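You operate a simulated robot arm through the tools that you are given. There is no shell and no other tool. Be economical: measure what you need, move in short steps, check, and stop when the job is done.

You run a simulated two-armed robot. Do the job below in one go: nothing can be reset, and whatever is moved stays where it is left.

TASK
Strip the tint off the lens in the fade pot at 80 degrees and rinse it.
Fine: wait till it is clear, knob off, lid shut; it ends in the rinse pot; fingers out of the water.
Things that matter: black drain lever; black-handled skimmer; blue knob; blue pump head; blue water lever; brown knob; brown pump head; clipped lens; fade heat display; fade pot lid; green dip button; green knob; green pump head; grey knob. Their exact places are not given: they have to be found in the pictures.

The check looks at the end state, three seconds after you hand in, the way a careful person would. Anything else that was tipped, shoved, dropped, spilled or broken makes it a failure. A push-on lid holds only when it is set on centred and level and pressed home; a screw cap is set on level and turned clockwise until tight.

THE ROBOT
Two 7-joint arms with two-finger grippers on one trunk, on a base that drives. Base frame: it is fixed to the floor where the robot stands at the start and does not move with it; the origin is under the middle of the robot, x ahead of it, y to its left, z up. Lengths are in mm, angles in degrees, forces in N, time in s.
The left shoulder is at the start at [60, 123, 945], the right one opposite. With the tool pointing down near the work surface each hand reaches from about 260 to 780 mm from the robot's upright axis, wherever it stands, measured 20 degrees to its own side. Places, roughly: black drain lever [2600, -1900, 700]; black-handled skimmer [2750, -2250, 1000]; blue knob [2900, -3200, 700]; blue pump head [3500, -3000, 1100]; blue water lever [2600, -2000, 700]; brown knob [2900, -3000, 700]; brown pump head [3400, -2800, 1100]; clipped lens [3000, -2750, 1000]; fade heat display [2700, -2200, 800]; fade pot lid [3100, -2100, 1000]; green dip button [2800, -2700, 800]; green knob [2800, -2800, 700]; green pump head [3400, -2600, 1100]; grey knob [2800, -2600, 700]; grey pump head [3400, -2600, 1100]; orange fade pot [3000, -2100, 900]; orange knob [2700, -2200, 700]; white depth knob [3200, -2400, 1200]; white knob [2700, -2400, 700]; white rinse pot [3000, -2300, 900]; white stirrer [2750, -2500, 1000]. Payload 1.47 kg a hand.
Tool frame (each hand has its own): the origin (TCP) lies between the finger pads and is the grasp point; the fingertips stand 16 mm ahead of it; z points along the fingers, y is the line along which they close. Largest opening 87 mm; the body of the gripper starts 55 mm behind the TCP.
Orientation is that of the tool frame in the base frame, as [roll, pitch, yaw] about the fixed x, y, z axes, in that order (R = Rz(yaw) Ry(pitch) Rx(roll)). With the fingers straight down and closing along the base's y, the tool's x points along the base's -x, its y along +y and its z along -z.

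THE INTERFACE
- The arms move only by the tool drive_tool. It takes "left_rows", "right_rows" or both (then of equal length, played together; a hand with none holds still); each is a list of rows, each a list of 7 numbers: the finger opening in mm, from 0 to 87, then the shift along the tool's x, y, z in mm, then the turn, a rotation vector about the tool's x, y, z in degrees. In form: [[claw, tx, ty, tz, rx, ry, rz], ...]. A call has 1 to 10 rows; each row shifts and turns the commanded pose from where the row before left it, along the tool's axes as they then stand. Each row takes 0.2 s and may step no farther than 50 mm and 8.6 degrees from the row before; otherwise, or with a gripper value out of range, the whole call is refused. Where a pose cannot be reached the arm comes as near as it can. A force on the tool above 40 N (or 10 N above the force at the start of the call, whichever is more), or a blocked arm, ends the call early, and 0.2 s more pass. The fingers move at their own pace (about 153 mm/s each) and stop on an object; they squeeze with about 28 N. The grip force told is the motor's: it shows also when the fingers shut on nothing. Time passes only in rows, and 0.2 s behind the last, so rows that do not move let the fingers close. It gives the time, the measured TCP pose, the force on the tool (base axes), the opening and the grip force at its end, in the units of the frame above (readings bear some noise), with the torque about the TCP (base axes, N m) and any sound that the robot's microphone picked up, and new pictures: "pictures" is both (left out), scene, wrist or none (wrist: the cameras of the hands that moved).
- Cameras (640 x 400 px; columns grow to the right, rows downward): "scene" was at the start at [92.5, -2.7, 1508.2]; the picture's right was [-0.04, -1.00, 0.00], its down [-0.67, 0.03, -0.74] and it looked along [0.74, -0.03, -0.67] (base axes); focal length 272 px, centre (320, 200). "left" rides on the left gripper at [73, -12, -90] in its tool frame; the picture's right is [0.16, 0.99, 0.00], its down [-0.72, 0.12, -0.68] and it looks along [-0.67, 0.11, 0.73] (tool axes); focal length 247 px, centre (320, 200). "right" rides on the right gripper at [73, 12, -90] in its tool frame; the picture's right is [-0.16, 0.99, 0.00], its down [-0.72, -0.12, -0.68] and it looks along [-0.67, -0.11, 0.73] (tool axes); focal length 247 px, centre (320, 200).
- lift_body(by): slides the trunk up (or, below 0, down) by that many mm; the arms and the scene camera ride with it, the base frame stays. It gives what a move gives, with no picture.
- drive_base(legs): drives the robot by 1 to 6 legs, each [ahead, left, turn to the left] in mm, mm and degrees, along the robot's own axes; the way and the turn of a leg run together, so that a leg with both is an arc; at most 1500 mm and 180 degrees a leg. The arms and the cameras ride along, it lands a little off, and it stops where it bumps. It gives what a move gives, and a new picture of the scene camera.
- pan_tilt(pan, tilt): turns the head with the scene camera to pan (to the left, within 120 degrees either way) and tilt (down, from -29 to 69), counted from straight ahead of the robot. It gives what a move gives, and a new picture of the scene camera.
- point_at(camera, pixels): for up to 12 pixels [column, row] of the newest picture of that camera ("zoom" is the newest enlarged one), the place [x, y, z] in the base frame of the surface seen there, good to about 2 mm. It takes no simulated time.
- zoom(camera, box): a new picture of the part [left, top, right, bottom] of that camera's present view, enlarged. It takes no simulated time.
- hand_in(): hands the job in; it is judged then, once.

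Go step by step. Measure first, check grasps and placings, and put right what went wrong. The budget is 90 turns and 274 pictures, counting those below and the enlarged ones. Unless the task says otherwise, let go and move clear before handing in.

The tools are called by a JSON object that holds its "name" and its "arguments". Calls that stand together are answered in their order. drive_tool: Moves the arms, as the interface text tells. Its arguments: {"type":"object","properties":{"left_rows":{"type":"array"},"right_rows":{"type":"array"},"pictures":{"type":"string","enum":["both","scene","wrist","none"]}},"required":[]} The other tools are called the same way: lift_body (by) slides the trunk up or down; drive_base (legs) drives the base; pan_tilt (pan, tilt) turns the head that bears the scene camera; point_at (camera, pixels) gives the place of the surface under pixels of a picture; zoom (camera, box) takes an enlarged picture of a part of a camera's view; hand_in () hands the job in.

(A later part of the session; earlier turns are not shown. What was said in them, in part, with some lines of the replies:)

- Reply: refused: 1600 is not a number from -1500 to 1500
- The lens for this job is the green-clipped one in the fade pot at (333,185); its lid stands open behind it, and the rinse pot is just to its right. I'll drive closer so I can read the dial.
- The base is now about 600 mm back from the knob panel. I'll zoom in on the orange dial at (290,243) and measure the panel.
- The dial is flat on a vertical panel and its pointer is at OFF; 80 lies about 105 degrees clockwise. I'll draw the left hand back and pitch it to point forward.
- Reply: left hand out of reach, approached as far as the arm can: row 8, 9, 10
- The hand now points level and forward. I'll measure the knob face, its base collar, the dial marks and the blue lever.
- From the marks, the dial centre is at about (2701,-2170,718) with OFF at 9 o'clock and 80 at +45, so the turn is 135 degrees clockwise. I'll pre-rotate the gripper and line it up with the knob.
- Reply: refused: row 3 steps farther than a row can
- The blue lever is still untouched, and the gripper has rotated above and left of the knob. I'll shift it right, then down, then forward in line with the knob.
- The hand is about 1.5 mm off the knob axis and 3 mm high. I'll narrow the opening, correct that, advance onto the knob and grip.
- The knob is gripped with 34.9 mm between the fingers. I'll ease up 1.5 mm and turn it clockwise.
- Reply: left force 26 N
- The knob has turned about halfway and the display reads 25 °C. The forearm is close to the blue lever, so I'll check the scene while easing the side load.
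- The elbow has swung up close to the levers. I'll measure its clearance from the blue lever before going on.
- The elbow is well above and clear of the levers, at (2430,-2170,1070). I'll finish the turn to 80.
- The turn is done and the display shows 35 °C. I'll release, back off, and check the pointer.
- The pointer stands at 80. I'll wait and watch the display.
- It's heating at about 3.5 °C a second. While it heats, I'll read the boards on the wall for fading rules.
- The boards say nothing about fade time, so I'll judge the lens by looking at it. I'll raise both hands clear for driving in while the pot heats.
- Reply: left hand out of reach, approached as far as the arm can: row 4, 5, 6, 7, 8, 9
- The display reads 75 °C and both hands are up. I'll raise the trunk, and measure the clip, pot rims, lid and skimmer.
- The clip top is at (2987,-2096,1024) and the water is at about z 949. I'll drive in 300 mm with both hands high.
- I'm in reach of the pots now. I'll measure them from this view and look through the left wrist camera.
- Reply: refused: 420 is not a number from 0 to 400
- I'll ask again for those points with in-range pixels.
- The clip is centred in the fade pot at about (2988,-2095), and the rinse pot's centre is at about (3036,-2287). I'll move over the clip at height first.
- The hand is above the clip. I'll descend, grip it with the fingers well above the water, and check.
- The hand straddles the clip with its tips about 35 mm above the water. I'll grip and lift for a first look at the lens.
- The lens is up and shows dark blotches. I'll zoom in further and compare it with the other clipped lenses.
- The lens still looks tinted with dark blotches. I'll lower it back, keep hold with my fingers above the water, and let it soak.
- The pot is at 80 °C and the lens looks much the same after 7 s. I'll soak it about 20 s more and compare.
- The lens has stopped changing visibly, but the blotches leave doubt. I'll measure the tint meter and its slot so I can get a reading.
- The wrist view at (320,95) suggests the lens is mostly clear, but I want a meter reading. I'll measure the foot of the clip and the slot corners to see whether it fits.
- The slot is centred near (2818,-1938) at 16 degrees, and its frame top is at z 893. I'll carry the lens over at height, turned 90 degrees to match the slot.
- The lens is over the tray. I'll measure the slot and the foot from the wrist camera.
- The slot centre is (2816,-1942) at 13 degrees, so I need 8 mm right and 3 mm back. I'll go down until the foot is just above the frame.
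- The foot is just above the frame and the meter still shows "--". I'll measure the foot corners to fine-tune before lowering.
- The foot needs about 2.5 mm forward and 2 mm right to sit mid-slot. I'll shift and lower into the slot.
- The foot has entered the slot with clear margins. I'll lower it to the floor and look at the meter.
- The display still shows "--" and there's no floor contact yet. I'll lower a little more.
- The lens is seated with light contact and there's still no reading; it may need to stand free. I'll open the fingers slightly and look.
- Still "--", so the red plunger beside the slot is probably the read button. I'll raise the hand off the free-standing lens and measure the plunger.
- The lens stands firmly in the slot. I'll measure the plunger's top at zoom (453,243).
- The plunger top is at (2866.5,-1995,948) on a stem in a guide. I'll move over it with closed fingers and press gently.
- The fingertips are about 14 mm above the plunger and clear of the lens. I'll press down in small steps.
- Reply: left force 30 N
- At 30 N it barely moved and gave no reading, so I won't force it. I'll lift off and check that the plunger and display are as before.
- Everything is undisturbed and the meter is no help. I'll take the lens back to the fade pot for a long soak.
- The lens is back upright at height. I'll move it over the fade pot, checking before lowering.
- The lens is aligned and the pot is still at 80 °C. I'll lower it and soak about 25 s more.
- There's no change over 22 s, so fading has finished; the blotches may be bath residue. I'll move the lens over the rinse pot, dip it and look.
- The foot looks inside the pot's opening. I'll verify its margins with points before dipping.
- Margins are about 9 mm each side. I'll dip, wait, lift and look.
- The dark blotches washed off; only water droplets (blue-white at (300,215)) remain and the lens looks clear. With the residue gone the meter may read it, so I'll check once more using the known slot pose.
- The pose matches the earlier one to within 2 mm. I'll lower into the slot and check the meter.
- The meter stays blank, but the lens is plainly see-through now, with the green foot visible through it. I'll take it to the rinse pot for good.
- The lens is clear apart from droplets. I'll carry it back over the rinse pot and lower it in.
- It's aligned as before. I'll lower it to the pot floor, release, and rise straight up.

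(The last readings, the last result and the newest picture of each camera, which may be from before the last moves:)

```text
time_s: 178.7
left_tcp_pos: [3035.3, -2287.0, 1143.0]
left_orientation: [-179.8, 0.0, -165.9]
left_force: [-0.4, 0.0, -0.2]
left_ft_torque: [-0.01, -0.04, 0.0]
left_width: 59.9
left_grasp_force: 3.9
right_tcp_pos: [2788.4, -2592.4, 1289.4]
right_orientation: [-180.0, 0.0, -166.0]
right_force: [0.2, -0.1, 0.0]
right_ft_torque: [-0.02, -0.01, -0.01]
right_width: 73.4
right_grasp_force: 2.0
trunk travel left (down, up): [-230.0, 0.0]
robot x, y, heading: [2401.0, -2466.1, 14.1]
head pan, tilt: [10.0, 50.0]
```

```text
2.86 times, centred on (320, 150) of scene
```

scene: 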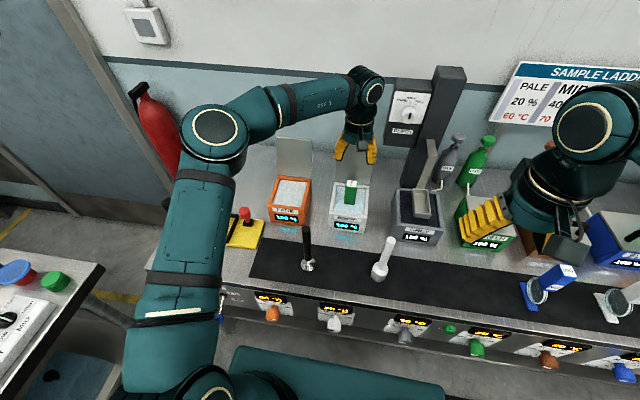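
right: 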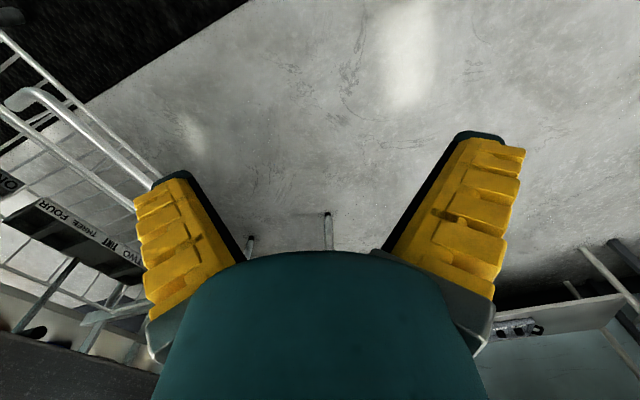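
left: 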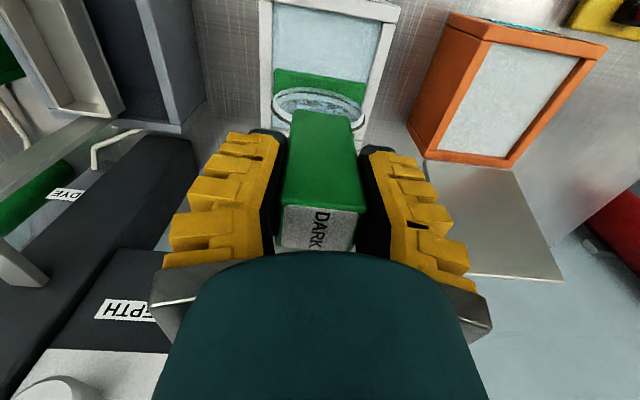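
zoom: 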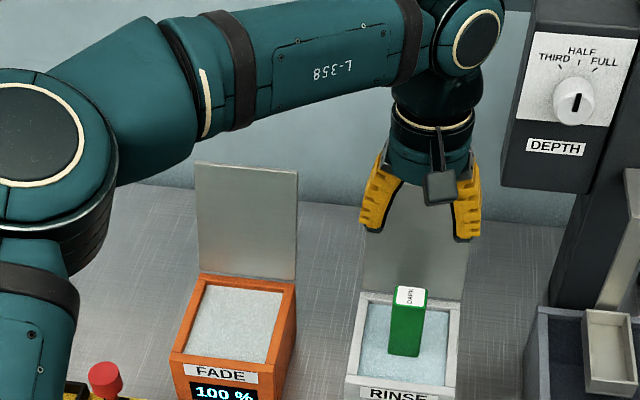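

The lens stands in the rinse pot with my fingers well clear. Next is the fade lid, which leans back about 15 degrees; I'll measure it and the robot base's clearance to the bench.

{"name": "point_at", "arguments": {"camera": "scene", "pixels": [[295, 139], [279, 139], [311, 141], [295, 165], [300, 372], [380, 375], [237, 350], [290, 180], [340, 62], [295, 120]]}}

{"name": "point_at", "arguments": {"camera": "zoom", "pixels": [[200, 166], [295, 174], [245, 170], [245, 220], [245, 270], [245, 283], [165, 365], [290, 290]]}}

```text
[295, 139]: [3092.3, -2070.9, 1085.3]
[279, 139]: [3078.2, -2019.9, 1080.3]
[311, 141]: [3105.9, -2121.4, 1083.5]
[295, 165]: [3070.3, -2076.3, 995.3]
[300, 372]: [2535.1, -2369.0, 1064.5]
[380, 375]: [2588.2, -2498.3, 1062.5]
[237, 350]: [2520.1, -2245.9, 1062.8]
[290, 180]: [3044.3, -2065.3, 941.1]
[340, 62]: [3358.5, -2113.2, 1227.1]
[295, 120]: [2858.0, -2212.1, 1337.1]
```

```text
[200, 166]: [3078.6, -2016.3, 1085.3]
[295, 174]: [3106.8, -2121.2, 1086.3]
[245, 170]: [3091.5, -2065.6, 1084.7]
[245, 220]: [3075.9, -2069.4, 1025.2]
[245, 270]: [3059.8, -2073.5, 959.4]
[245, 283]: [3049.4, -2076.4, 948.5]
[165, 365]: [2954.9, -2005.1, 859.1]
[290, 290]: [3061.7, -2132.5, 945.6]
```

The lid top edge is at (3092,-2068,1086) and its hinge at about (3057,-2074,950). I'll tilt the closed left hand 40 degrees forward and bring it above and beyond the lid.

{"name": "drive_tool", "arguments": {"left_rows": [[0, 0, 0, -25, 0, 0, 0], [0, 0, 39.2, 0, 0, 0, 0], [0, 0, 39.2, 0, 0, 0, 0], [0, 0, 39.2, 0, 0, 0, 0], [0, 0, 39.2, 0, 0, 0, 0], [0, 0, 39.2, 0, 0, 0, 0], [0, 0, 0, 0, 0, -8, 0], [0, 0, 0, 0, 0, -8, 0], [0, 0, 0, 0, 0, -8, 0], [0, 0, 0, 0, 0, -8, 0]], "pictures": "none"}}

{"name": "drive_tool", "arguments": {"left_rows": [[0, 0, 0, 0, 0, -8, 0], [0, -28.3, 0, 23.8, 0, 0, 0], [0, -28.3, 0, 23.8, 0, 0, 0], [0, -28.3, 0, 23.8, 0, 0, 0], [0, -28.3, 0, 23.8, 0, 0, 0], [0, 0, 0, 0, 0, 0, 0]], "pictures": "both"}}

{"name": "zoom", "arguments": {"camera": "scene", "box": [220, 60, 380, 200]}}

```text
time_s: 180.9
left_tcp_pos: [2985.8, -2098.6, 1164.6]
left_orientation: [-179.7, 32.1, -165.8]
left_force: [0.9, 0.1, -0.7]
left_ft_torque: [-0.05, 0.01, 0.0]
left_width: 0.0
left_grasp_force: 28.4
right_tcp_pos: [2786.4, -2591.8, 1289.9]
right_orientation: [180.0, 0.0, -166.0]
right_force: [0.8, 0.1, 1.0]
right_ft_torque: [0.03, -0.02, 0.02]
right_width: 73.5
right_grasp_force: 2.3
trunk travel left (down, up): [-230.0, 0.0]
robot x, y, heading: [2402.6, -2464.3, 14.1]
head pan, tilt: [10.0, 50.0]
```

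```text
time_s: 182.3
left_tcp_pos: [3130.5, -2061.1, 1165.6]
left_orientation: [-179.7, 40.0, -165.8]
left_force: [0.2, -0.4, 0.5]
left_ft_torque: [0.01, 0.01, 0.0]
left_width: 0.1
left_grasp_force: 28.5
right_tcp_pos: [2786.2, -2592.8, 1289.9]
right_orientation: [-180.0, 0.0, -165.9]
right_force: [-0.1, 0.2, 0.2]
right_ft_torque: [0.02, -0.02, -0.02]
right_width: 73.4
right_grasp_force: 2.5
trunk travel left (down, up): [-230.0, 0.0]
robot x, y, heading: [2399.7, -2466.4, 14.1]
head pan, tilt: [10.0, 50.0]
```

scene: 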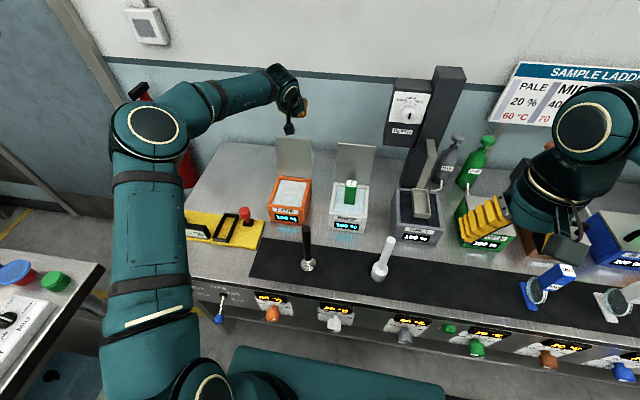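
left: 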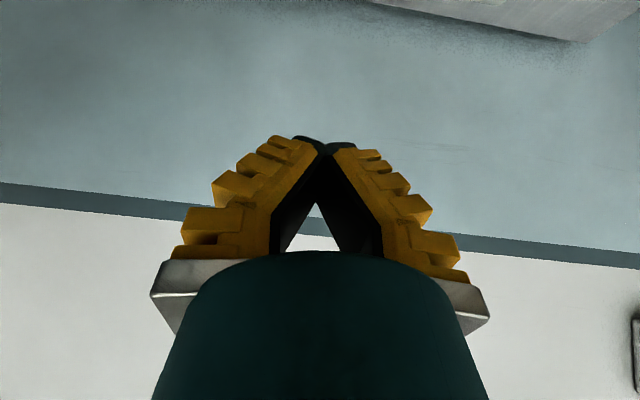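

```text
2.86 times, centred on (300, 130) of scene
```

zoom: 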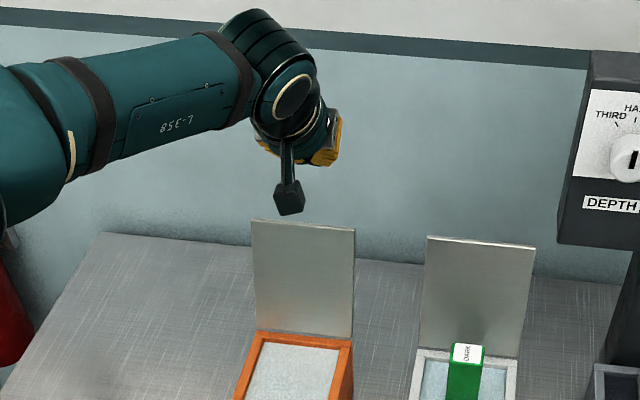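

The fingertips are just beyond the lid. I'll lower them behind its top edge and start pulling towards me.

{"name": "drive_tool", "arguments": {"left_rows": [[0, 19.7, 0, 23.5, 0, 0, 0], [0, 19.7, 0, 23.5, 0, 0, 0], [0, 19.7, 0, 23.5, 0, 0, 0], [0, 15.3, 0, -12.9, 0, 0, 0], [0, 15.3, 0, -12.9, 0, 0, 0], [0, 7.7, 0, -6.4, 0, 0, 0], [0, 0, 0, 0, 0, 0, 0]], "pictures": "none"}}

{"name": "zoom", "arguments": {"camera": "scene", "box": [220, 60, 380, 200]}}

```text
time_s: 183.9
left_tcp_pos: [3084.8, -2073.2, 1080.0]
left_orientation: [-179.7, 40.7, -165.6]
left_force: [-0.6, -1.6, 14.2]
left_ft_torque: [-0.28, 0.56, 0.29]
left_width: 5.9
left_grasp_force: 28.1
right_tcp_pos: [2787.1, -2591.4, 1289.3]
right_orientation: [180.0, -0.1, -166.1]
right_force: [-0.2, 0.5, 0.1]
right_ft_torque: [-0.04, 0.0, 0.01]
right_width: 73.6
right_grasp_force: 2.7
trunk travel left (down, up): [-230.0, 0.0]
robot x, y, heading: [2399.8, -2462.8, 13.9]
head pan, tilt: [10.0, 50.0]
stopped in row 7 (left hand): the force on the tool passed its limit at 41 N (the readings are from after the stop); the commanded pose is now the measured one
```

```text
2.86 times, centred on (300, 130) of scene
```

zoom: 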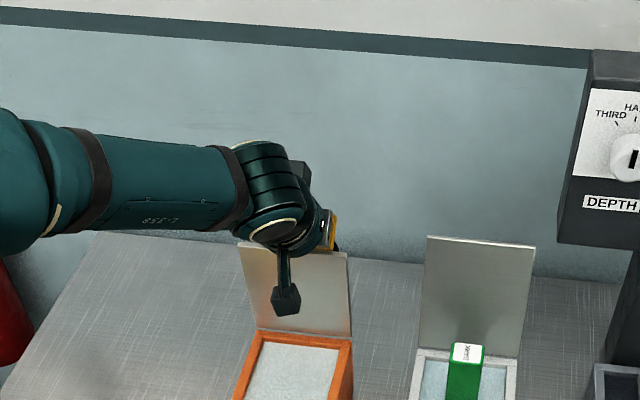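

The pull stopped at 41 N, but the lid's top edge at (295,250) has come forward. I'll measure where the lid is now.

{"name": "point_at", "arguments": {"camera": "zoom", "pixels": [[245, 250], [345, 257], [250, 300], [345, 310], [300, 330], [345, 285]]}}

{"name": "zoom", "arguments": {"camera": "scene", "box": [260, 130, 320, 190]}}

```text
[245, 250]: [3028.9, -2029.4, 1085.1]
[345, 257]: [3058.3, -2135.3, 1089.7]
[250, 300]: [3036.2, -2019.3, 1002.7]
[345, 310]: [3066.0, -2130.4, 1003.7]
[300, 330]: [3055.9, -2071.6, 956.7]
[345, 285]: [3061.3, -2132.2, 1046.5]
```

```text
6.67 times, centred on (290, 160) of scene
```

zoom: 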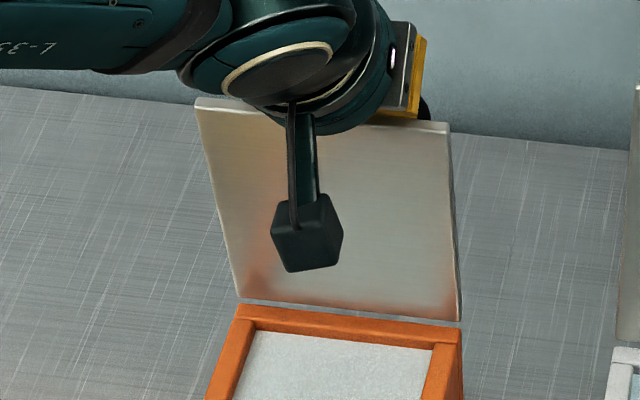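

The lid has just passed vertical, resting under my fingers. I'll lift a little, nudge it on towards closing, and rise clear.

{"name": "drive_tool", "arguments": {"left_rows": [[0, -7.7, 0, -9.2, 0, 0, 0], [0, 7.7, 0, -6.4, 0, 0, 0], [0, 11.5, 0, -9.6, 0, 0, 0], [0, -19, 0, -23, 0, 0, 0], [0, -25, 0, -30, 0, 0, 0], [0, 0, 0, 0, 0, 0, 0]], "pictures": "scene"}}

{"name": "zoom", "arguments": {"camera": "scene", "box": [220, 80, 380, 220]}}

```text
time_s: 185.3
left_tcp_pos: [3059.0, -2078.6, 1157.8]
left_orientation: [-179.6, 40.4, -165.7]
left_force: [-0.4, 0.4, 0.2]
left_ft_torque: [-0.03, 0.0, 0.02]
left_width: 0.0
left_grasp_force: 28.1
right_tcp_pos: [2787.3, -2589.8, 1289.0]
right_orientation: [-180.0, 0.0, -166.0]
right_force: [0.4, -0.3, 0.3]
right_ft_torque: [-0.01, 0.03, 0.02]
right_width: 73.7
right_grasp_force: 2.7
trunk travel left (down, up): [-230.0, 0.0]
robot x, y, heading: [2403.2, -2465.6, 14.2]
head pan, tilt: [10.0, 50.0]
```

scene: 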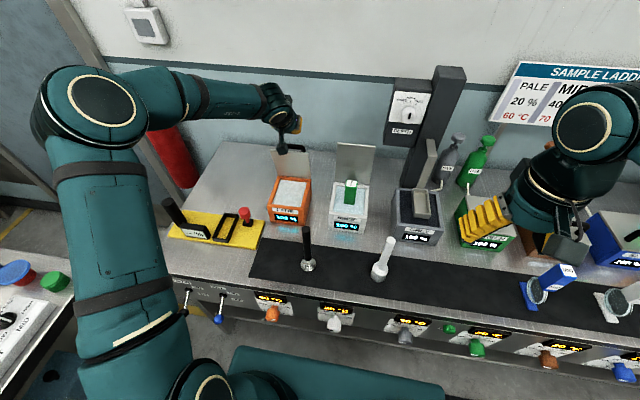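

```text
2.86 times, centred on (300, 150) of scene
```

zoom: 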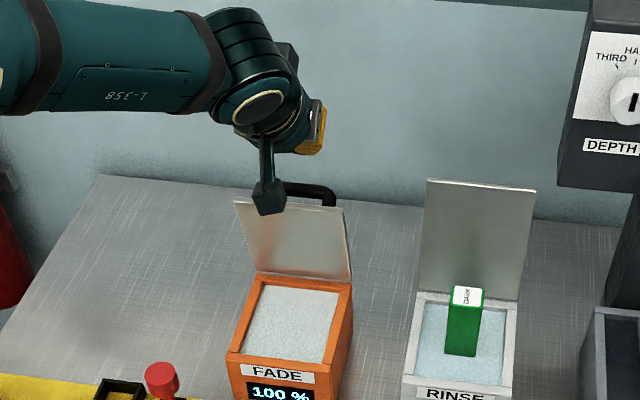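

The lid has leaned further forward, and a black handle shows on its back at (310,192). I'll measure its angle again.

{"name": "drive_tool", "arguments": {"left_rows": [[0, 0, 0, 0, 0, 0, 0], [0, 0, 0, 0, 0, 0, 0]], "pictures": "none"}}

{"name": "zoom", "arguments": {"camera": "scene", "box": [260, 120, 340, 200]}}

{"name": "point_at", "arguments": {"camera": "zoom", "pixels": [[150, 215], [215, 228], [120, 210], [300, 225], [180, 340], [190, 290], [255, 160], [100, 130], [250, 330]]}}

```text
time_s: 185.9
left_tcp_pos: [3058.4, -2078.8, 1158.8]
left_orientation: [-179.6, 40.5, -165.7]
left_force: [-0.5, 0.9, 0.0]
left_ft_torque: [0.01, 0.02, -0.03]
left_width: 0.0
left_grasp_force: 28.5
right_tcp_pos: [2787.1, -2591.7, 1290.3]
right_orientation: [180.0, 0.0, -166.0]
right_force: [0.2, -1.1, 0.6]
right_ft_torque: [-0.01, 0.0, 0.0]
right_width: 73.6
right_grasp_force: 2.5
trunk travel left (down, up): [-230.0, 0.0]
robot x, y, heading: [2399.8, -2467.0, 14.1]
head pan, tilt: [10.0, 50.0]
```

```text
5.00 times, centred on (300, 160) of scene
```

zoom: 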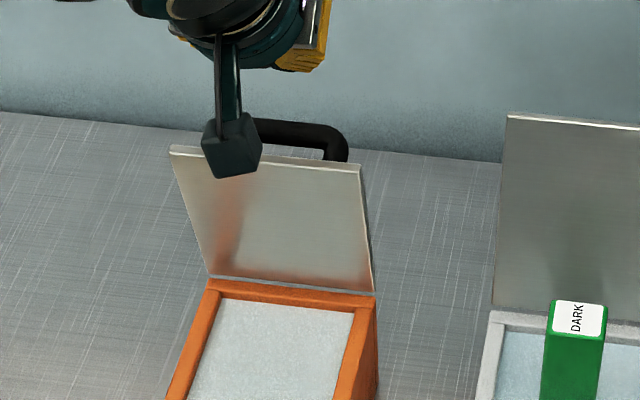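

```text
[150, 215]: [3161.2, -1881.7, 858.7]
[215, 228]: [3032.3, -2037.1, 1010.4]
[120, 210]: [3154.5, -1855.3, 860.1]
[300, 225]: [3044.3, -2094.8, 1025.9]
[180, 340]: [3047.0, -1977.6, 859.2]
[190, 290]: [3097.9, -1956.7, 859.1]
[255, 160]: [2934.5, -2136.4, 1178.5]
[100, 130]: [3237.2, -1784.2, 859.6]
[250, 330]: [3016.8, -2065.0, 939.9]
```

The hinge holds by friction at about 14 degrees past upright. I'll measure the handle so I can pull from behind it.

{"name": "point_at", "arguments": {"camera": "zoom", "pixels": [[300, 130], [325, 140], [340, 152], [275, 128], [335, 135], [355, 170], [180, 153]]}}

```text
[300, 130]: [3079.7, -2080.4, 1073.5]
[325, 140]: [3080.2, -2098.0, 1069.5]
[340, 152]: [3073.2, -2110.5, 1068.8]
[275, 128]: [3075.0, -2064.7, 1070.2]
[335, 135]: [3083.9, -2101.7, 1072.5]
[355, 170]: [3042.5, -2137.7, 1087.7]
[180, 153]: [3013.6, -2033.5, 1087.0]
```

The handle bar is at (3079,-2080,1072). I'll place the fingers behind it and pull it over towards me.

{"name": "drive_tool", "arguments": {"left_rows": [[0, -27.6, 0, 23.1, 0, 0, 0], [0, -27.6, 0, 23.1, 0, 0, 0], [0, 20.4, 0, 24.3, 0, 0, 0], [0, 20.4, 0, 24.3, 0, 0, 0], [0, 20.4, 0, 24.3, 0, 0, 0], [0, 15.3, 0, -12.9, 0, 0, 0], [0, 15.3, 0, -12.9, 0, 0, 0], [0, 15.3, 0, -12.9, 0, 0, 0], [0, 15.3, 0, -12.9, 0, 0, 0], [0, 0, 0, 0, 0, 0, 0]], "pictures": "none"}}

{"name": "zoom", "arguments": {"camera": "scene", "box": [240, 100, 340, 200]}}

```text
time_s: 188.1
left_tcp_pos: [3052.4, -2081.3, 1061.9]
left_orientation: [-179.7, 40.4, -165.6]
left_force: [0.1, 0.0, 0.2]
left_ft_torque: [0.0, -0.01, 0.02]
left_width: 0.0
left_grasp_force: 28.1
right_tcp_pos: [2787.0, -2592.3, 1288.8]
right_orientation: [-179.9, 0.0, -166.0]
right_force: [0.0, 0.2, 0.2]
right_ft_torque: [-0.04, 0.02, 0.04]
right_width: 73.2
right_grasp_force: 2.3
trunk travel left (down, up): [-230.0, 0.0]
robot x, y, heading: [2400.9, -2465.0, 14.1]
head pan, tilt: [10.0, 50.0]
```

```text
4.00 times, centred on (290, 150) of scene
```

zoom: 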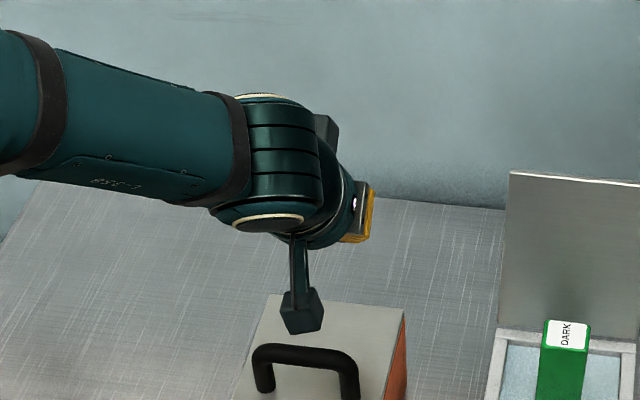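

The lid has swung shut, with its handle on top at (305,370). I'll raise the hand and check that it sits flat.

{"name": "drive_tool", "arguments": {"left_rows": [[0, -21.4, 0, -25.5, 0, 0, 0], [0, -21.4, 0, -25.5, 0, 0, 0], [0, -21.4, 0, -25.5, 0, 0, 0], [0, 0, 0, 0, 0, 8, 0], [0, 0, 0, 0, 0, 8, 0], [0, 0, 0, 0, 0, 8, 0], [0, 0, 0, 0, 0, 8, 0], [0, 0, 0, 0, 0, 8, 0], [0, 0, 0, 0, 0, 0, 0]], "pictures": "scene"}}

{"name": "zoom", "arguments": {"camera": "scene", "box": [230, 140, 390, 260]}}

{"name": "point_at", "arguments": {"camera": "zoom", "pixels": [[190, 130], [290, 135], [160, 215], [265, 225], [230, 165], [235, 240], [510, 190], [480, 210]]}}

```text
time_s: 190.1
left_tcp_pos: [3050.5, -2080.7, 1162.7]
left_orientation: [-179.7, 0.5, -165.8]
left_force: [0.2, -0.7, 0.6]
left_ft_torque: [0.0, 0.02, -0.02]
left_width: 0.0
left_grasp_force: 27.9
right_tcp_pos: [2785.3, -2591.3, 1289.3]
right_orientation: [180.0, -0.1, -165.8]
right_force: [-0.5, -0.3, -0.3]
right_ft_torque: [-0.02, 0.01, -0.03]
right_width: 73.6
right_grasp_force: 2.3
trunk travel left (down, up): [-230.0, 0.0]
robot x, y, heading: [2400.4, -2466.0, 14.2]
head pan, tilt: [10.0, 50.0]
```

scene: 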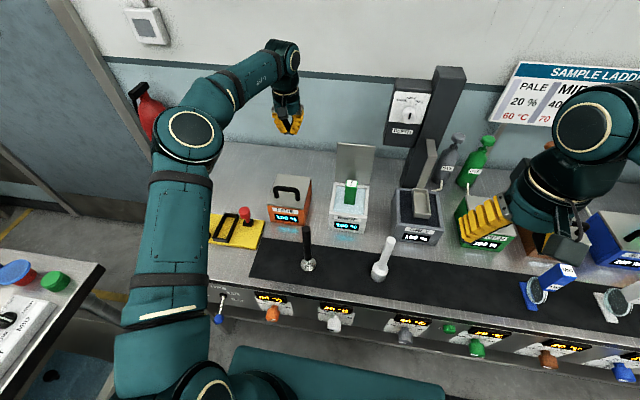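

```text
3.33 times, centred on (310, 200) of scene
```

zoom: 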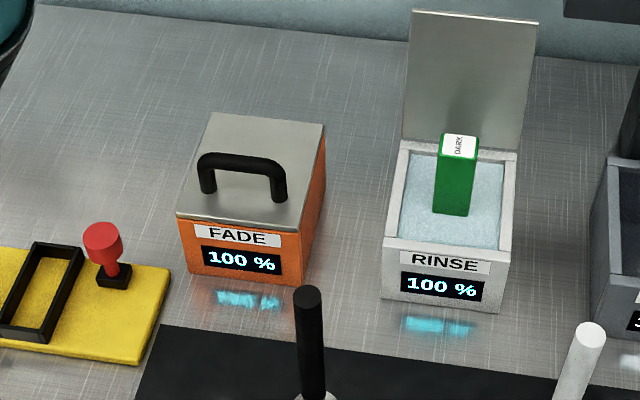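

```text
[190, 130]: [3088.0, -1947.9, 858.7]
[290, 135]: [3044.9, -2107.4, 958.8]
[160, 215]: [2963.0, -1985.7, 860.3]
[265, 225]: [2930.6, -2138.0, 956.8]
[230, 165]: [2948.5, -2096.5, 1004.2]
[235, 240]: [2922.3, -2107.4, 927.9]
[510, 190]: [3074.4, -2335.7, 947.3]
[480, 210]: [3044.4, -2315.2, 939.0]
```

The lid is flat and shut at z 957-959, and the lens stands in the rinse pot. Next the knob: I'll draw the hand back high, reverse 300 mm and lower the trunk.

{"name": "drive_tool", "arguments": {"left_rows": [[60, 45, 0, 0, 0, 0, 0], [60, 45, 0, 0, 0, 0, 0], [60, 45, 0, 0, 0, 0, 0], [60, 45, 0, 0, 0, 0, 0], [60, 45, 0, 0, 0, 0, 0], [60, 0, 0, 0, 0, 0, 0]], "pictures": "none"}}

{"name": "drive_base", "arguments": {"legs": [[-290, 0, 0]]}}

{"name": "lift_body", "arguments": {"by": -130}}

{"name": "pan_tilt", "arguments": {"pan": 10, "tilt": 45}}

```text
time_s: 191.5
left_tcp_pos: [2832.4, -2134.7, 1159.7]
left_orientation: [-179.7, 0.4, -165.8]
left_force: [0.0, -0.3, 0.3]
left_ft_torque: [0.01, 0.04, -0.01]
left_width: 64.6
left_grasp_force: 3.9
right_tcp_pos: [2787.2, -2591.7, 1289.1]
right_orientation: [180.0, -0.1, -166.0]
right_force: [-0.1, 0.4, -1.1]
right_ft_torque: [0.01, 0.03, 0.0]
right_width: 73.7
right_grasp_force: 2.7
trunk travel left (down, up): [-230.0, 0.0]
robot x, y, heading: [2398.8, -2467.8, 14.1]
head pan, tilt: [10.0, 50.0]
```

```text
time_s: 193.5
left_tcp_pos: [2550.1, -2206.3, 1160.4]
left_orientation: [-179.7, 0.6, -165.7]
left_force: [0.1, 0.0, 0.5]
left_ft_torque: [0.01, -0.01, 0.0]
left_width: 64.2
left_grasp_force: 3.3
right_tcp_pos: [2507.1, -2660.3, 1289.9]
right_orientation: [180.0, -0.1, -165.9]
right_force: [-0.6, 0.4, -0.3]
right_ft_torque: [0.05, -0.02, 0.01]
right_width: 73.2
right_grasp_force: 1.7
trunk travel left (down, up): [-230.0, 0.0]
robot x, y, heading: [2124.1, -2535.9, 14.3]
head pan, tilt: [10.0, 50.0]
```

scene: 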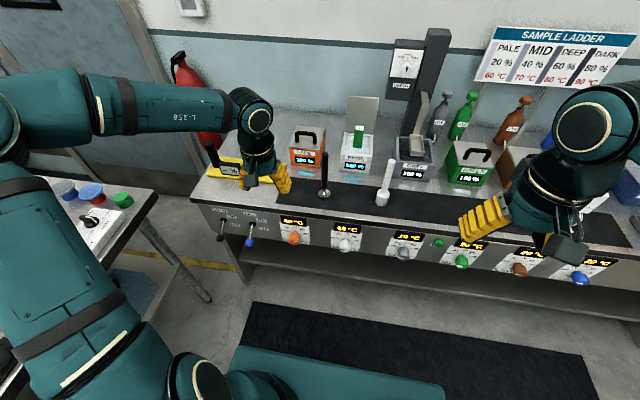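

```text
time_s: 195.1
left_tcp_pos: [2551.1, -2204.8, 1030.1]
left_orientation: [-179.7, 0.5, -165.8]
left_force: [0.2, 0.1, 0.7]
left_ft_torque: [0.02, -0.01, 0.01]
left_width: 64.6
left_grasp_force: 3.2
right_tcp_pos: [2507.3, -2660.8, 1160.1]
right_orientation: [179.8, 0.0, -165.8]
right_force: [-0.2, 0.5, 1.0]
right_ft_torque: [-0.01, 0.01, -0.03]
right_width: 73.6
right_grasp_force: 2.3
trunk travel left (down, up): [-100.0, 130.0]
robot x, y, heading: [2122.0, -2536.0, 14.0]
head pan, tilt: [10.0, 50.0]
```

```text
time_s: 195.8
left_tcp_pos: [2551.1, -2204.6, 1030.8]
left_orientation: [-179.7, 0.5, -165.8]
left_force: [-0.3, -0.4, -0.1]
left_ft_torque: [0.04, -0.02, 0.03]
left_width: 64.5
left_grasp_force: 3.5
right_tcp_pos: [2507.7, -2660.8, 1159.5]
right_orientation: [179.9, 0.0, -165.8]
right_force: [0.1, -0.8, 0.8]
right_ft_torque: [0.02, -0.01, -0.02]
right_width: 73.5
right_grasp_force: 2.6
trunk travel left (down, up): [-100.0, 130.0]
robot x, y, heading: [2118.5, -2531.7, 14.1]
head pan, tilt: [10.0, 45.0]
```

scene: 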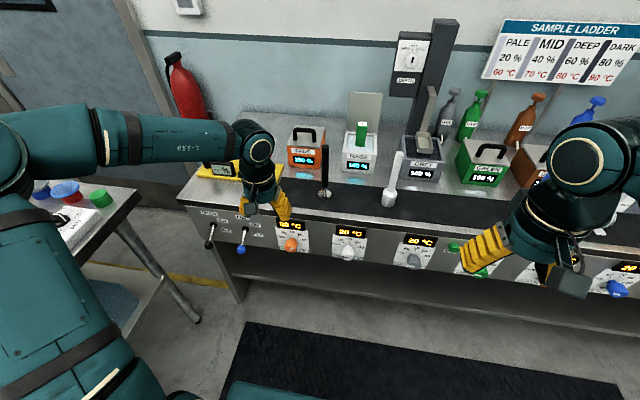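

The base is back where I turned the knob before. I'll lower the left hand and pitch it level, pointing forward.

{"name": "drive_tool", "arguments": {"left_rows": [[60, 25, 0, 36, 0, 0, 0], [60, 25, 0, 36, 0, 0, 0], [60, 25, 0, 36, 0, 0, 0], [60, 20, 0, 37, 0, 0, 0], [60, 0, 0, 0, 0, -8.5, 0], [60, 0, 0, 0, 0, -8.5, 0], [60, 0, 0, 0, 0, -8.5, 0], [60, 0, 0, 0, 0, -8.5, 0], [60, 0, 0, 0, 0, -8.5, 0], [60, 0, 0, 0, 0, -8.5, 0]], "pictures": "none"}}

{"name": "drive_tool", "arguments": {"left_rows": [[60, 0, 0, 0, 0, -8.5, 0], [60, 0, 0, 0, 0, -8.5, 0], [60, 0, 0, 0, 0, -8.5, 0], [60, 0, 0, 0, 0, -8.5, 0], [60, 0, 0, 0, 0, -5.5, 0], [60, 0, 0, 0, 0, 0, 0]], "pictures": "none"}}

{"name": "drive_tool", "arguments": {"left_rows": [[60, 42, 0, 0, 0, 0, 0], [60, 42, 0, 0, 0, 0, 0], [60, 42, 0, 0, 0, 0, 0], [60, 42, 0, 0, 0, 0, 0], [60, 0, 0, 0, 0, 0, 0]], "pictures": "both"}}

```text
time_s: 198.0
left_tcp_pos: [2510.3, -2207.0, 867.9]
left_orientation: [-179.5, 51.6, -165.4]
left_force: [0.0, -0.2, 0.3]
left_ft_torque: [0.01, -0.04, 0.05]
left_width: 64.8
left_grasp_force: 3.1
left hand out of reach, approached as far as the arm can: row 7, 8, 9, 10
right_tcp_pos: [2507.7, -2660.7, 1160.0]
right_orientation: [180.0, 0.0, -166.0]
right_force: [-0.1, -0.4, -0.1]
right_ft_torque: [0.0, 0.0, 0.0]
right_width: 73.7
right_grasp_force: 2.1
trunk travel left (down, up): [-100.0, 130.0]
robot x, y, heading: [2122.5, -2538.3, 14.1]
head pan, tilt: [10.0, 45.0]
```

```text
time_s: 199.4
left_tcp_pos: [2511.7, -2206.3, 868.3]
left_orientation: [-13.4, 88.8, 0.9]
left_force: [0.3, 0.0, 0.5]
left_ft_torque: [0.0, 0.01, -0.02]
left_width: 64.5
left_grasp_force: 3.0
left hand out of reach, approached as far as the arm can: row 1
right_tcp_pos: [2506.9, -2661.0, 1159.3]
right_orientation: [179.9, 0.0, -165.8]
right_force: [-0.4, -0.4, -0.2]
right_ft_torque: [0.03, 0.0, 0.01]
right_width: 73.1
right_grasp_force: 2.4
trunk travel left (down, up): [-100.0, 130.0]
robot x, y, heading: [2120.2, -2537.6, 14.2]
head pan, tilt: [10.0, 45.0]
```

```text
time_s: 200.6
left_tcp_pos: [2513.8, -2206.7, 699.1]
left_orientation: [-15.2, 88.9, -1.2]
left_force: [-0.6, -0.4, 0.4]
left_ft_torque: [0.01, 0.01, -0.02]
left_width: 64.7
left_grasp_force: 3.2
right_tcp_pos: [2507.2, -2661.1, 1160.0]
right_orientation: [180.0, 0.0, -165.9]
right_force: [-0.5, -0.4, -0.8]
right_ft_torque: [0.01, 0.05, -0.02]
right_width: 73.5
right_grasp_force: 1.8
trunk travel left (down, up): [-100.0, 130.0]
robot x, y, heading: [2116.6, -2532.8, 14.1]
head pan, tilt: [10.0, 45.0]
```

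scene: 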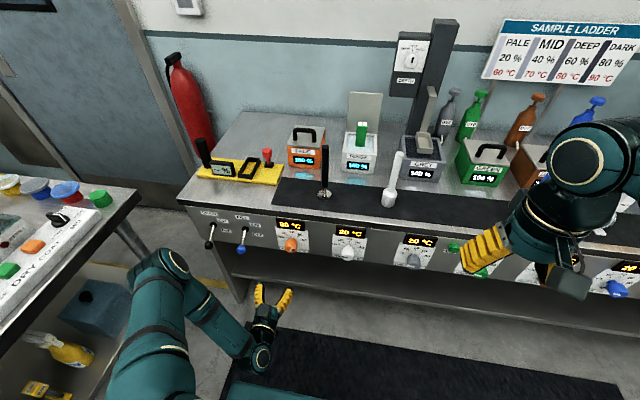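
left: 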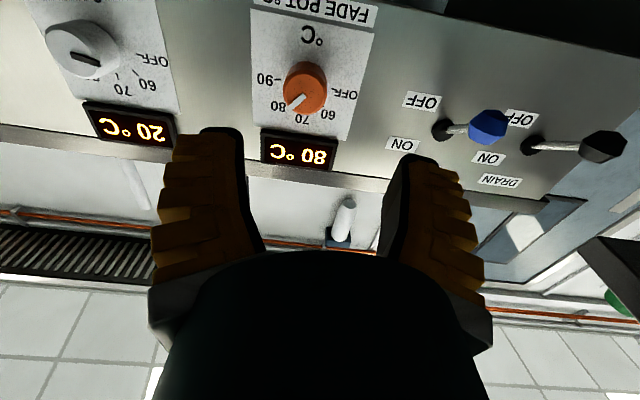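

The display reads 80 and the pointer is still at 80. I'll align with the knob axis and pre-rotate the gripper.

{"name": "drive_tool", "arguments": {"left_rows": [[60, -18, -9.3, 30, 0, 0, 0], [60, 0, 0, 30, 0, 0, 8.4], [60, 0, 0, 0, 0, 0, 8.4], [60, 0, 0, 0, 0, 0, 8.4], [60, 0, 0, 0, 0, 0, 8.4], [60, 0, 0, 0, 0, 0, 8.4], [60, 0, 0, 0, 0, 0, 8.4], [60, 0, 0, 0, 0, 0, 8.4], [60, 0, 0, 0, 0, 0, 8.4], [60, 0, 0, 0, 0, 0, 0]], "pictures": "wrist"}}

{"name": "zoom", "arguments": {"camera": "scene", "box": [190, 180, 350, 290]}}

```text
time_s: 202.8
left_tcp_pos: [2575.6, -2199.9, 718.4]
left_orientation: [89.0, 22.9, 103.8]
left_force: [-0.4, -0.1, 0.0]
left_ft_torque: [0.01, -0.01, -0.01]
left_width: 64.3
left_grasp_force: 3.6
right_tcp_pos: [2506.7, -2661.0, 1160.1]
right_orientation: [180.0, 0.0, -165.9]
right_force: [0.4, 0.2, -0.5]
right_ft_torque: [0.01, 0.04, 0.02]
right_width: 73.5
right_grasp_force: 2.6
trunk travel left (down, up): [-100.0, 130.0]
robot x, y, heading: [2120.3, -2535.4, 14.2]
head pan, tilt: [10.0, 45.0]
```

left: 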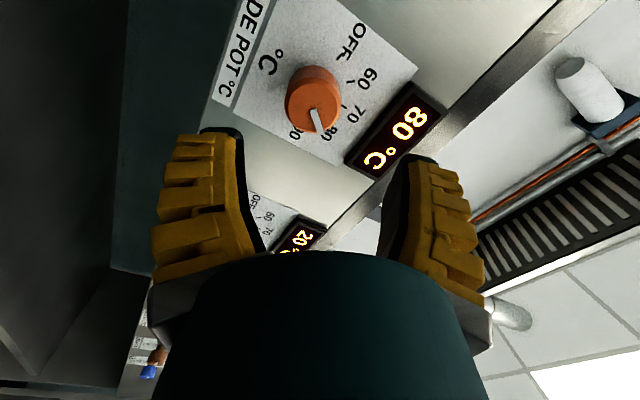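

```text
3.64 times, centred on (270, 235) of scene
```

zoom: 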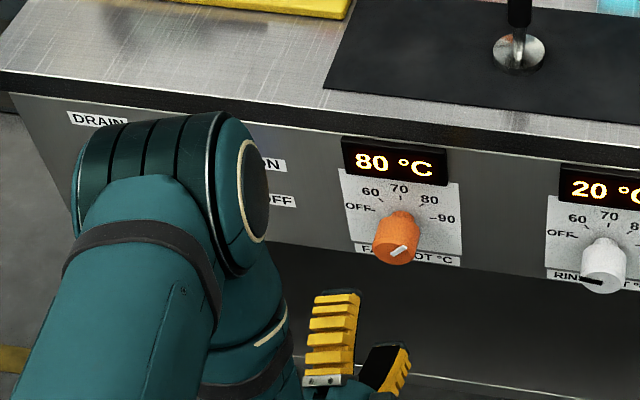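

The hand is on the knob axis within about 1 mm. I'll advance, grip, and check.

{"name": "drive_tool", "arguments": {"left_rows": [[58, 0, 0, 40, 0, 0, 0], [58, 0, 0, 40, 0, 0, 0], [58, 0, 0, 20, 0, 0, 0], [30, 0, 0, 0, 0, 0, 0], [25, 0, 0, 0, 0, 0, 0], [25, 0, 0, 0, 0, 0, 0]], "pictures": "none"}}

{"name": "drive_tool", "arguments": {"left_rows": [[25, 0, 0, 0, 0, 0, -8.45], [25, 0, 0, 0, 0, 0, -8.45], [25, 0, 0, 0, 0, 0, -8.45], [25, 0, 0, 0, 0, 0, -8.45], [25, 0, 0, 0, 0, 0, 0]], "pictures": "wrist"}}

{"name": "zoom", "arguments": {"camera": "scene", "box": [190, 180, 350, 290]}}

```text
time_s: 204.2
left_tcp_pos: [2671.2, -2178.2, 718.3]
left_orientation: [89.2, 23.1, 103.9]
left_force: [0.9, -5.1, -17.7]
left_ft_torque: [-0.03, 0.02, -0.04]
left_width: 41.4
left_grasp_force: 13.1
right_tcp_pos: [2508.3, -2660.8, 1159.3]
right_orientation: [-180.0, -0.1, -166.0]
right_force: [0.6, 0.4, -0.7]
right_ft_torque: [0.02, 0.04, 0.02]
right_width: 73.7
right_grasp_force: 2.1
trunk travel left (down, up): [-100.0, 130.0]
robot x, y, heading: [2126.5, -2536.3, 14.1]
head pan, tilt: [10.0, 45.0]
```

```text
time_s: 205.4
left_tcp_pos: [2672.1, -2176.8, 719.0]
left_orientation: [88.3, 57.0, 102.6]
left_force: [2.4, -13.9, -12.3]
left_ft_torque: [-0.01, -0.18, -0.19]
left_width: 43.2
left_grasp_force: 13.4
right_tcp_pos: [2507.4, -2660.6, 1159.0]
right_orientation: [179.9, 0.0, -165.9]
right_force: [0.1, 0.5, -0.1]
right_ft_torque: [0.0, -0.01, -0.03]
right_width: 73.4
right_grasp_force: 2.1
trunk travel left (down, up): [-100.0, 130.0]
robot x, y, heading: [2121.0, -2536.2, 14.1]
head pan, tilt: [10.0, 45.0]
```

left: 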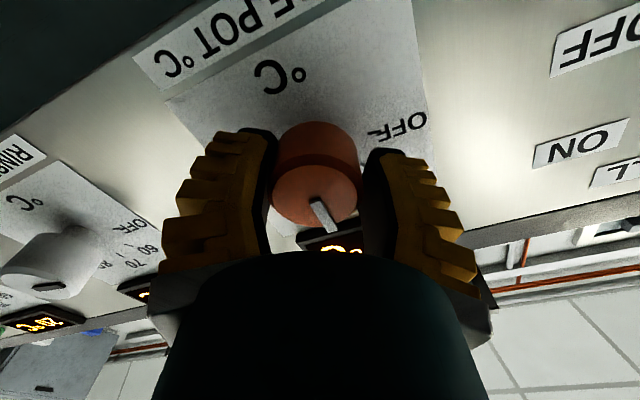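

```text
3.64 times, centred on (270, 235) of scene
```

zoom: 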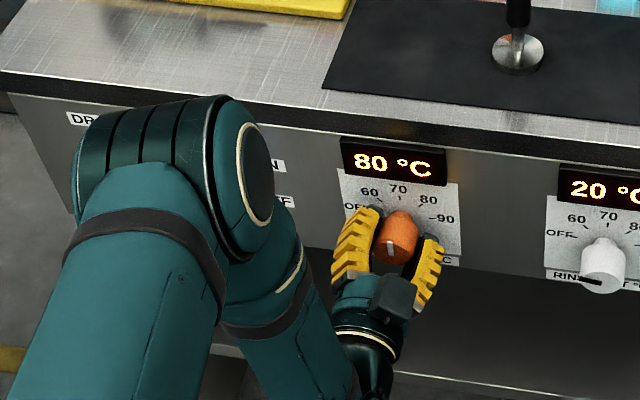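

The grip is loose at 43 mm because I'm about 2.5 mm high and left of the knob. I'll open, recentre and re-grip.

{"name": "drive_tool", "arguments": {"left_rows": [[58, 0, 0, 0, 0, 0, 0], [58, 1, -3, 0, 0, 0, 0], [58, 0, 0, 1, 0, 0, 0], [20, 0, 0, 0, 0, 0, 0], [15, 0, 0, 0, 0, 0, 0], [15, 0, 0, 0, 0, 0, 0], [15, 0, 0, 0, 0, 0, 0]], "pictures": "wrist"}}

```text
time_s: 207.0
left_tcp_pos: [2672.9, -2179.2, 715.4]
left_orientation: [88.6, 56.9, 103.0]
left_force: [-4.2, -6.7, -13.9]
left_ft_torque: [0.01, -0.15, -0.01]
left_width: 34.2
left_grasp_force: 30.1
right_tcp_pos: [2508.2, -2660.8, 1159.1]
right_orientation: [-179.9, 0.0, -165.9]
right_force: [1.0, 0.5, -0.1]
right_ft_torque: [0.02, 0.0, -0.03]
right_width: 73.4
right_grasp_force: 2.6
trunk travel left (down, up): [-100.0, 130.0]
robot x, y, heading: [2119.2, -2536.3, 14.1]
head pan, tilt: [10.0, 45.0]
```

left: 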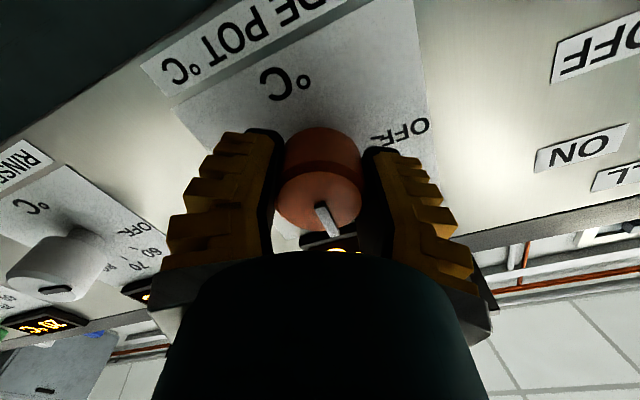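

That's a firm grip at 34.2 mm. I'll carry on turning anticlockwise towards OFF.

{"name": "drive_tool", "arguments": {"left_rows": [[15, 0, 0, 0, 0, 0, -8.45], [15, 0, 0, 0, 0, 0, -8.45], [15, 0, 0, 0, 0, 0, -8.45], [15, 0, 0, 0, 0, 0, -8.45], [15, 0, 0, 0, 0, 0, -8.45], [15, 0, 0, 0, 0, 0, -8.45], [15, 0, 0, 0, 0, 0, -8.45], [15, 0, 0, 0, 0, 0, -8.45], [15, 0, 0, 0, 0, 0, 0]], "pictures": "wrist"}}

{"name": "zoom", "arguments": {"camera": "scene", "box": [190, 180, 350, 290]}}

```text
time_s: 209.0
left_tcp_pos: [2674.2, -2178.2, 716.8]
left_orientation: [-88.4, 55.5, -74.4]
left_force: [-12.3, -9.5, -17.1]
left_ft_torque: [-0.06, 0.24, 0.08]
left_width: 34.5
left_grasp_force: 29.7
right_tcp_pos: [2507.6, -2660.5, 1158.7]
right_orientation: [-180.0, 0.0, -165.9]
right_force: [0.0, -0.1, 0.3]
right_ft_torque: [0.01, 0.02, 0.01]
right_width: 73.6
right_grasp_force: 1.9
trunk travel left (down, up): [-100.0, 130.0]
robot x, y, heading: [2121.0, -2537.8, 14.2]
head pan, tilt: [10.0, 45.0]
```

left: 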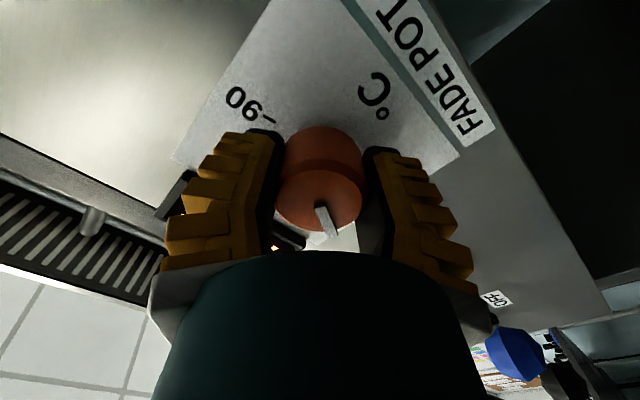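

```text
3.64 times, centred on (270, 235) of scene
```

zoom: 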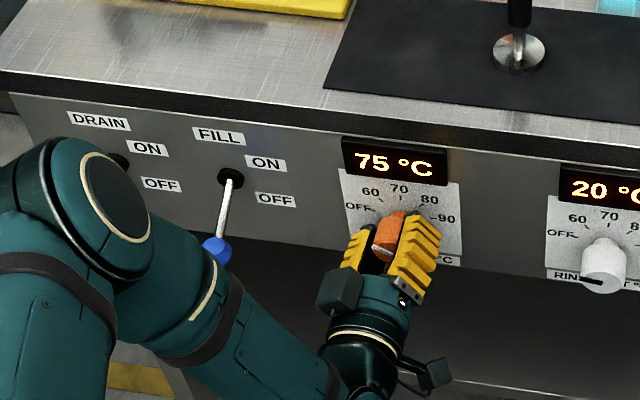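

The display is falling (75 °C) and the knob follows. I'll finish the turn to OFF.

{"name": "drive_tool", "arguments": {"left_rows": [[15, 0, 0, -1, 0, 0, -8.45], [15, 0, 0, 0, 0, 0, -8.45], [15, 0, 0, 0, 0, 0, -8.45], [15, 0, 0, 0, 0, 0, -8.45], [15, 0, 0, 0, 0, 0, -6], [15, 0, 0, 0, 0, 0, 0]], "pictures": "wrist"}}

{"name": "zoom", "arguments": {"camera": "scene", "box": [190, 180, 350, 290]}}

```text
time_s: 210.4
left_tcp_pos: [2673.4, -2178.3, 715.9]
left_orientation: [-89.3, 15.6, -75.6]
left_force: [4.0, -2.6, -24.9]
left_ft_torque: [0.05, 0.02, 0.25]
left_width: 34.4
left_grasp_force: 30.3
right_tcp_pos: [2509.0, -2660.4, 1159.4]
right_orientation: [180.0, -0.1, -165.9]
right_force: [0.6, -0.6, 0.1]
right_ft_torque: [0.0, 0.0, 0.0]
right_width: 73.7
right_grasp_force: 2.4
trunk travel left (down, up): [-100.0, 130.0]
robot x, y, heading: [2121.2, -2535.9, 14.4]
head pan, tilt: [10.0, 45.0]
```

left: 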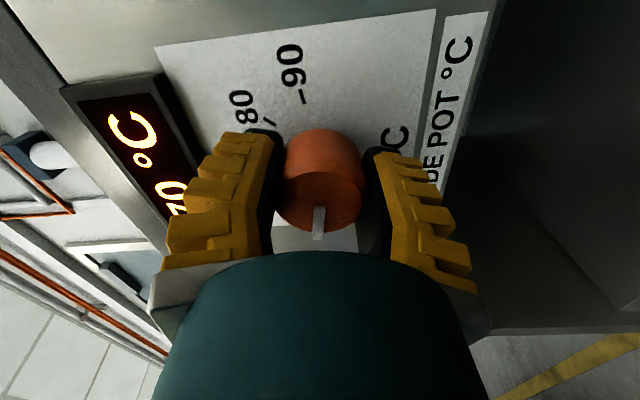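

```text
3.64 times, centred on (270, 235) of scene
```

zoom: 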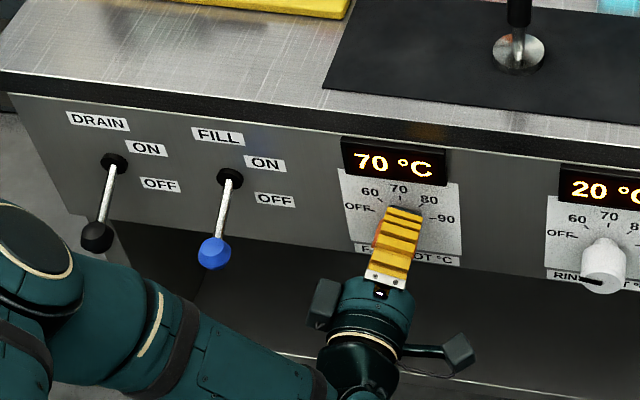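

The pointer looks as it did at OFF before and the pot is cooling, now at 70 °C. I'll release, back off, and verify.

{"name": "drive_tool", "arguments": {"left_rows": [[58, 0, 0, 0, 0, 0, 0], [58, 0, 0, 0, 0, 0, 0], [58, 0, 0, -45, 0, 0, 0], [58, 0, 0, -45, 0, 0, 0], [58, 0, 0, -45, 0, 0, 0]], "pictures": "wrist"}}

{"name": "zoom", "arguments": {"camera": "scene", "box": [250, 200, 340, 265]}}

{"name": "zoom", "arguments": {"camera": "left", "box": [200, 0, 440, 160]}}

```text
time_s: 211.6
left_tcp_pos: [2542.4, -2210.7, 715.7]
left_orientation: [-88.9, 15.7, -75.4]
left_force: [-0.5, -0.1, 0.4]
left_ft_torque: [-0.01, -0.02, -0.01]
left_width: 62.9
left_grasp_force: 3.2
right_tcp_pos: [2507.4, -2661.4, 1160.0]
right_orientation: [180.0, 0.0, -165.9]
right_force: [-0.1, -0.6, 0.5]
right_ft_torque: [0.0, -0.01, -0.01]
right_width: 73.3
right_grasp_force: 3.1
trunk travel left (down, up): [-100.0, 130.0]
robot x, y, heading: [2121.7, -2537.5, 14.2]
head pan, tilt: [10.0, 45.0]
```

left: 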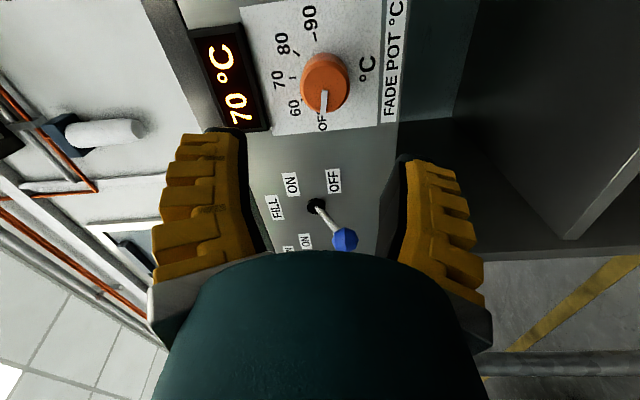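

```text
6.15 times, centred on (295, 232) of scene
```

zoom: 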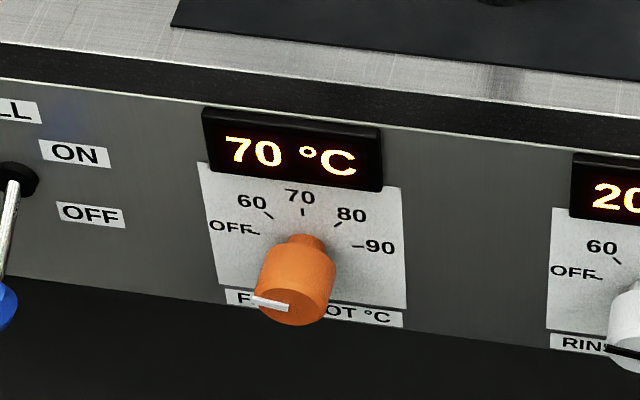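

```text
2.50 times, centred on (320, 80) of left
```

zoom: 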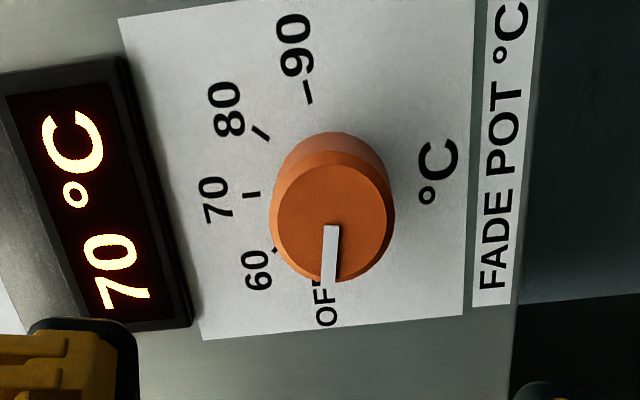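

The pointer is back at OFF, just as at the start. I'll check that the temperature keeps falling and take a last look at the whole bench.

{"name": "drive_tool", "arguments": {"left_rows": [[58, 0, 0, -30, 0, 0, 0], [58, 0, 0, 0, 0, 0, 0], [58, 0, 0, 0, 0, 0, 0], [58, 0, 0, 0, 0, 0, 0], [58, 0, 0, 0, 0, 0, 0], [58, 0, 0, 0, 0, 0, 0], [58, 0, 0, 0, 0, 0, 0], [58, 0, 0, 0, 0, 0, 0], [58, 0, 0, 0, 0, 0, 0], [58, 0, 0, 0, 0, 0, 0]], "pictures": "scene"}}

{"name": "zoom", "arguments": {"camera": "scene", "box": [170, 80, 410, 260]}}

{"name": "zoom", "arguments": {"camera": "scene", "box": [280, 85, 390, 180]}}

```text
time_s: 213.8
left_tcp_pos: [2512.5, -2215.9, 714.2]
left_orientation: [-89.0, 15.7, -75.6]
left_force: [0.4, -0.2, 0.2]
left_ft_torque: [-0.01, 0.01, -0.02]
left_width: 62.8
left_grasp_force: 3.2
right_tcp_pos: [2508.1, -2661.1, 1159.5]
right_orientation: [-179.9, 0.0, -165.8]
right_force: [-0.1, 0.0, -0.4]
right_ft_torque: [0.0, 0.0, -0.02]
right_width: 73.3
right_grasp_force: 2.0
trunk travel left (down, up): [-100.0, 130.0]
robot x, y, heading: [2123.9, -2539.5, 13.8]
head pan, tilt: [10.0, 45.0]
```

scene: 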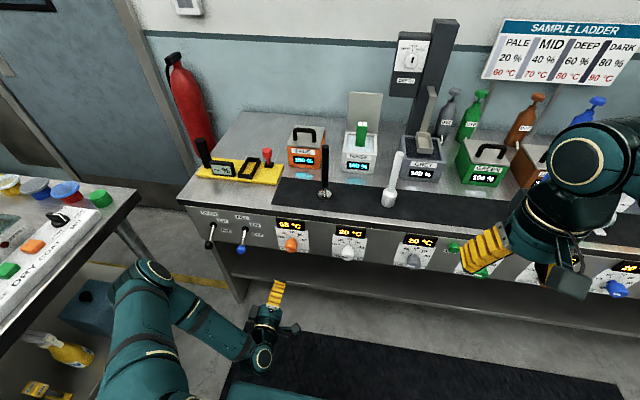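

```text
2.22 times, centred on (290, 170) of scene
```

zoom: 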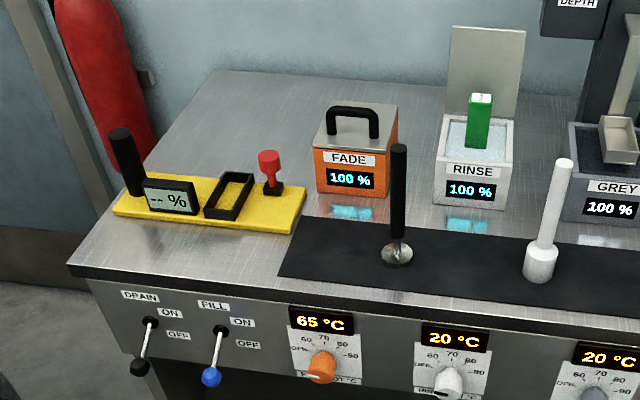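

```text
4.21 times, centred on (335, 132) of scene
```

zoom: 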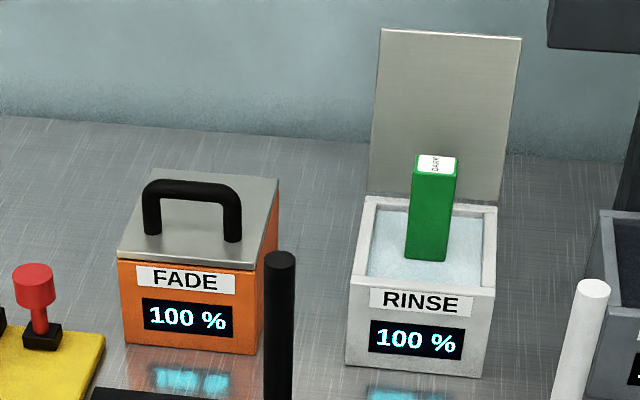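

The knob is at OFF with the pot cooling (65 °C), the fade lid is shut flat, and the lens stands upright in the rinse pot. Both hands are clear, so I'm handing in.

{"name": "hand_in", "arguments": {}}

```text
The job is handed in.
```

I handed the job in. The lens was soaked in the fade pot at 80 °C until it looked clear, and it now stands in the rinse pot. The fade knob is off, its lid is shut, and both hands are clear of the water.

I judged clarity by eye: the lens stopped changing, and the last dark marks came off in the rinse. I tried the bench tint meter twice, pressing its red plunger on the first try, but it gave no reading.
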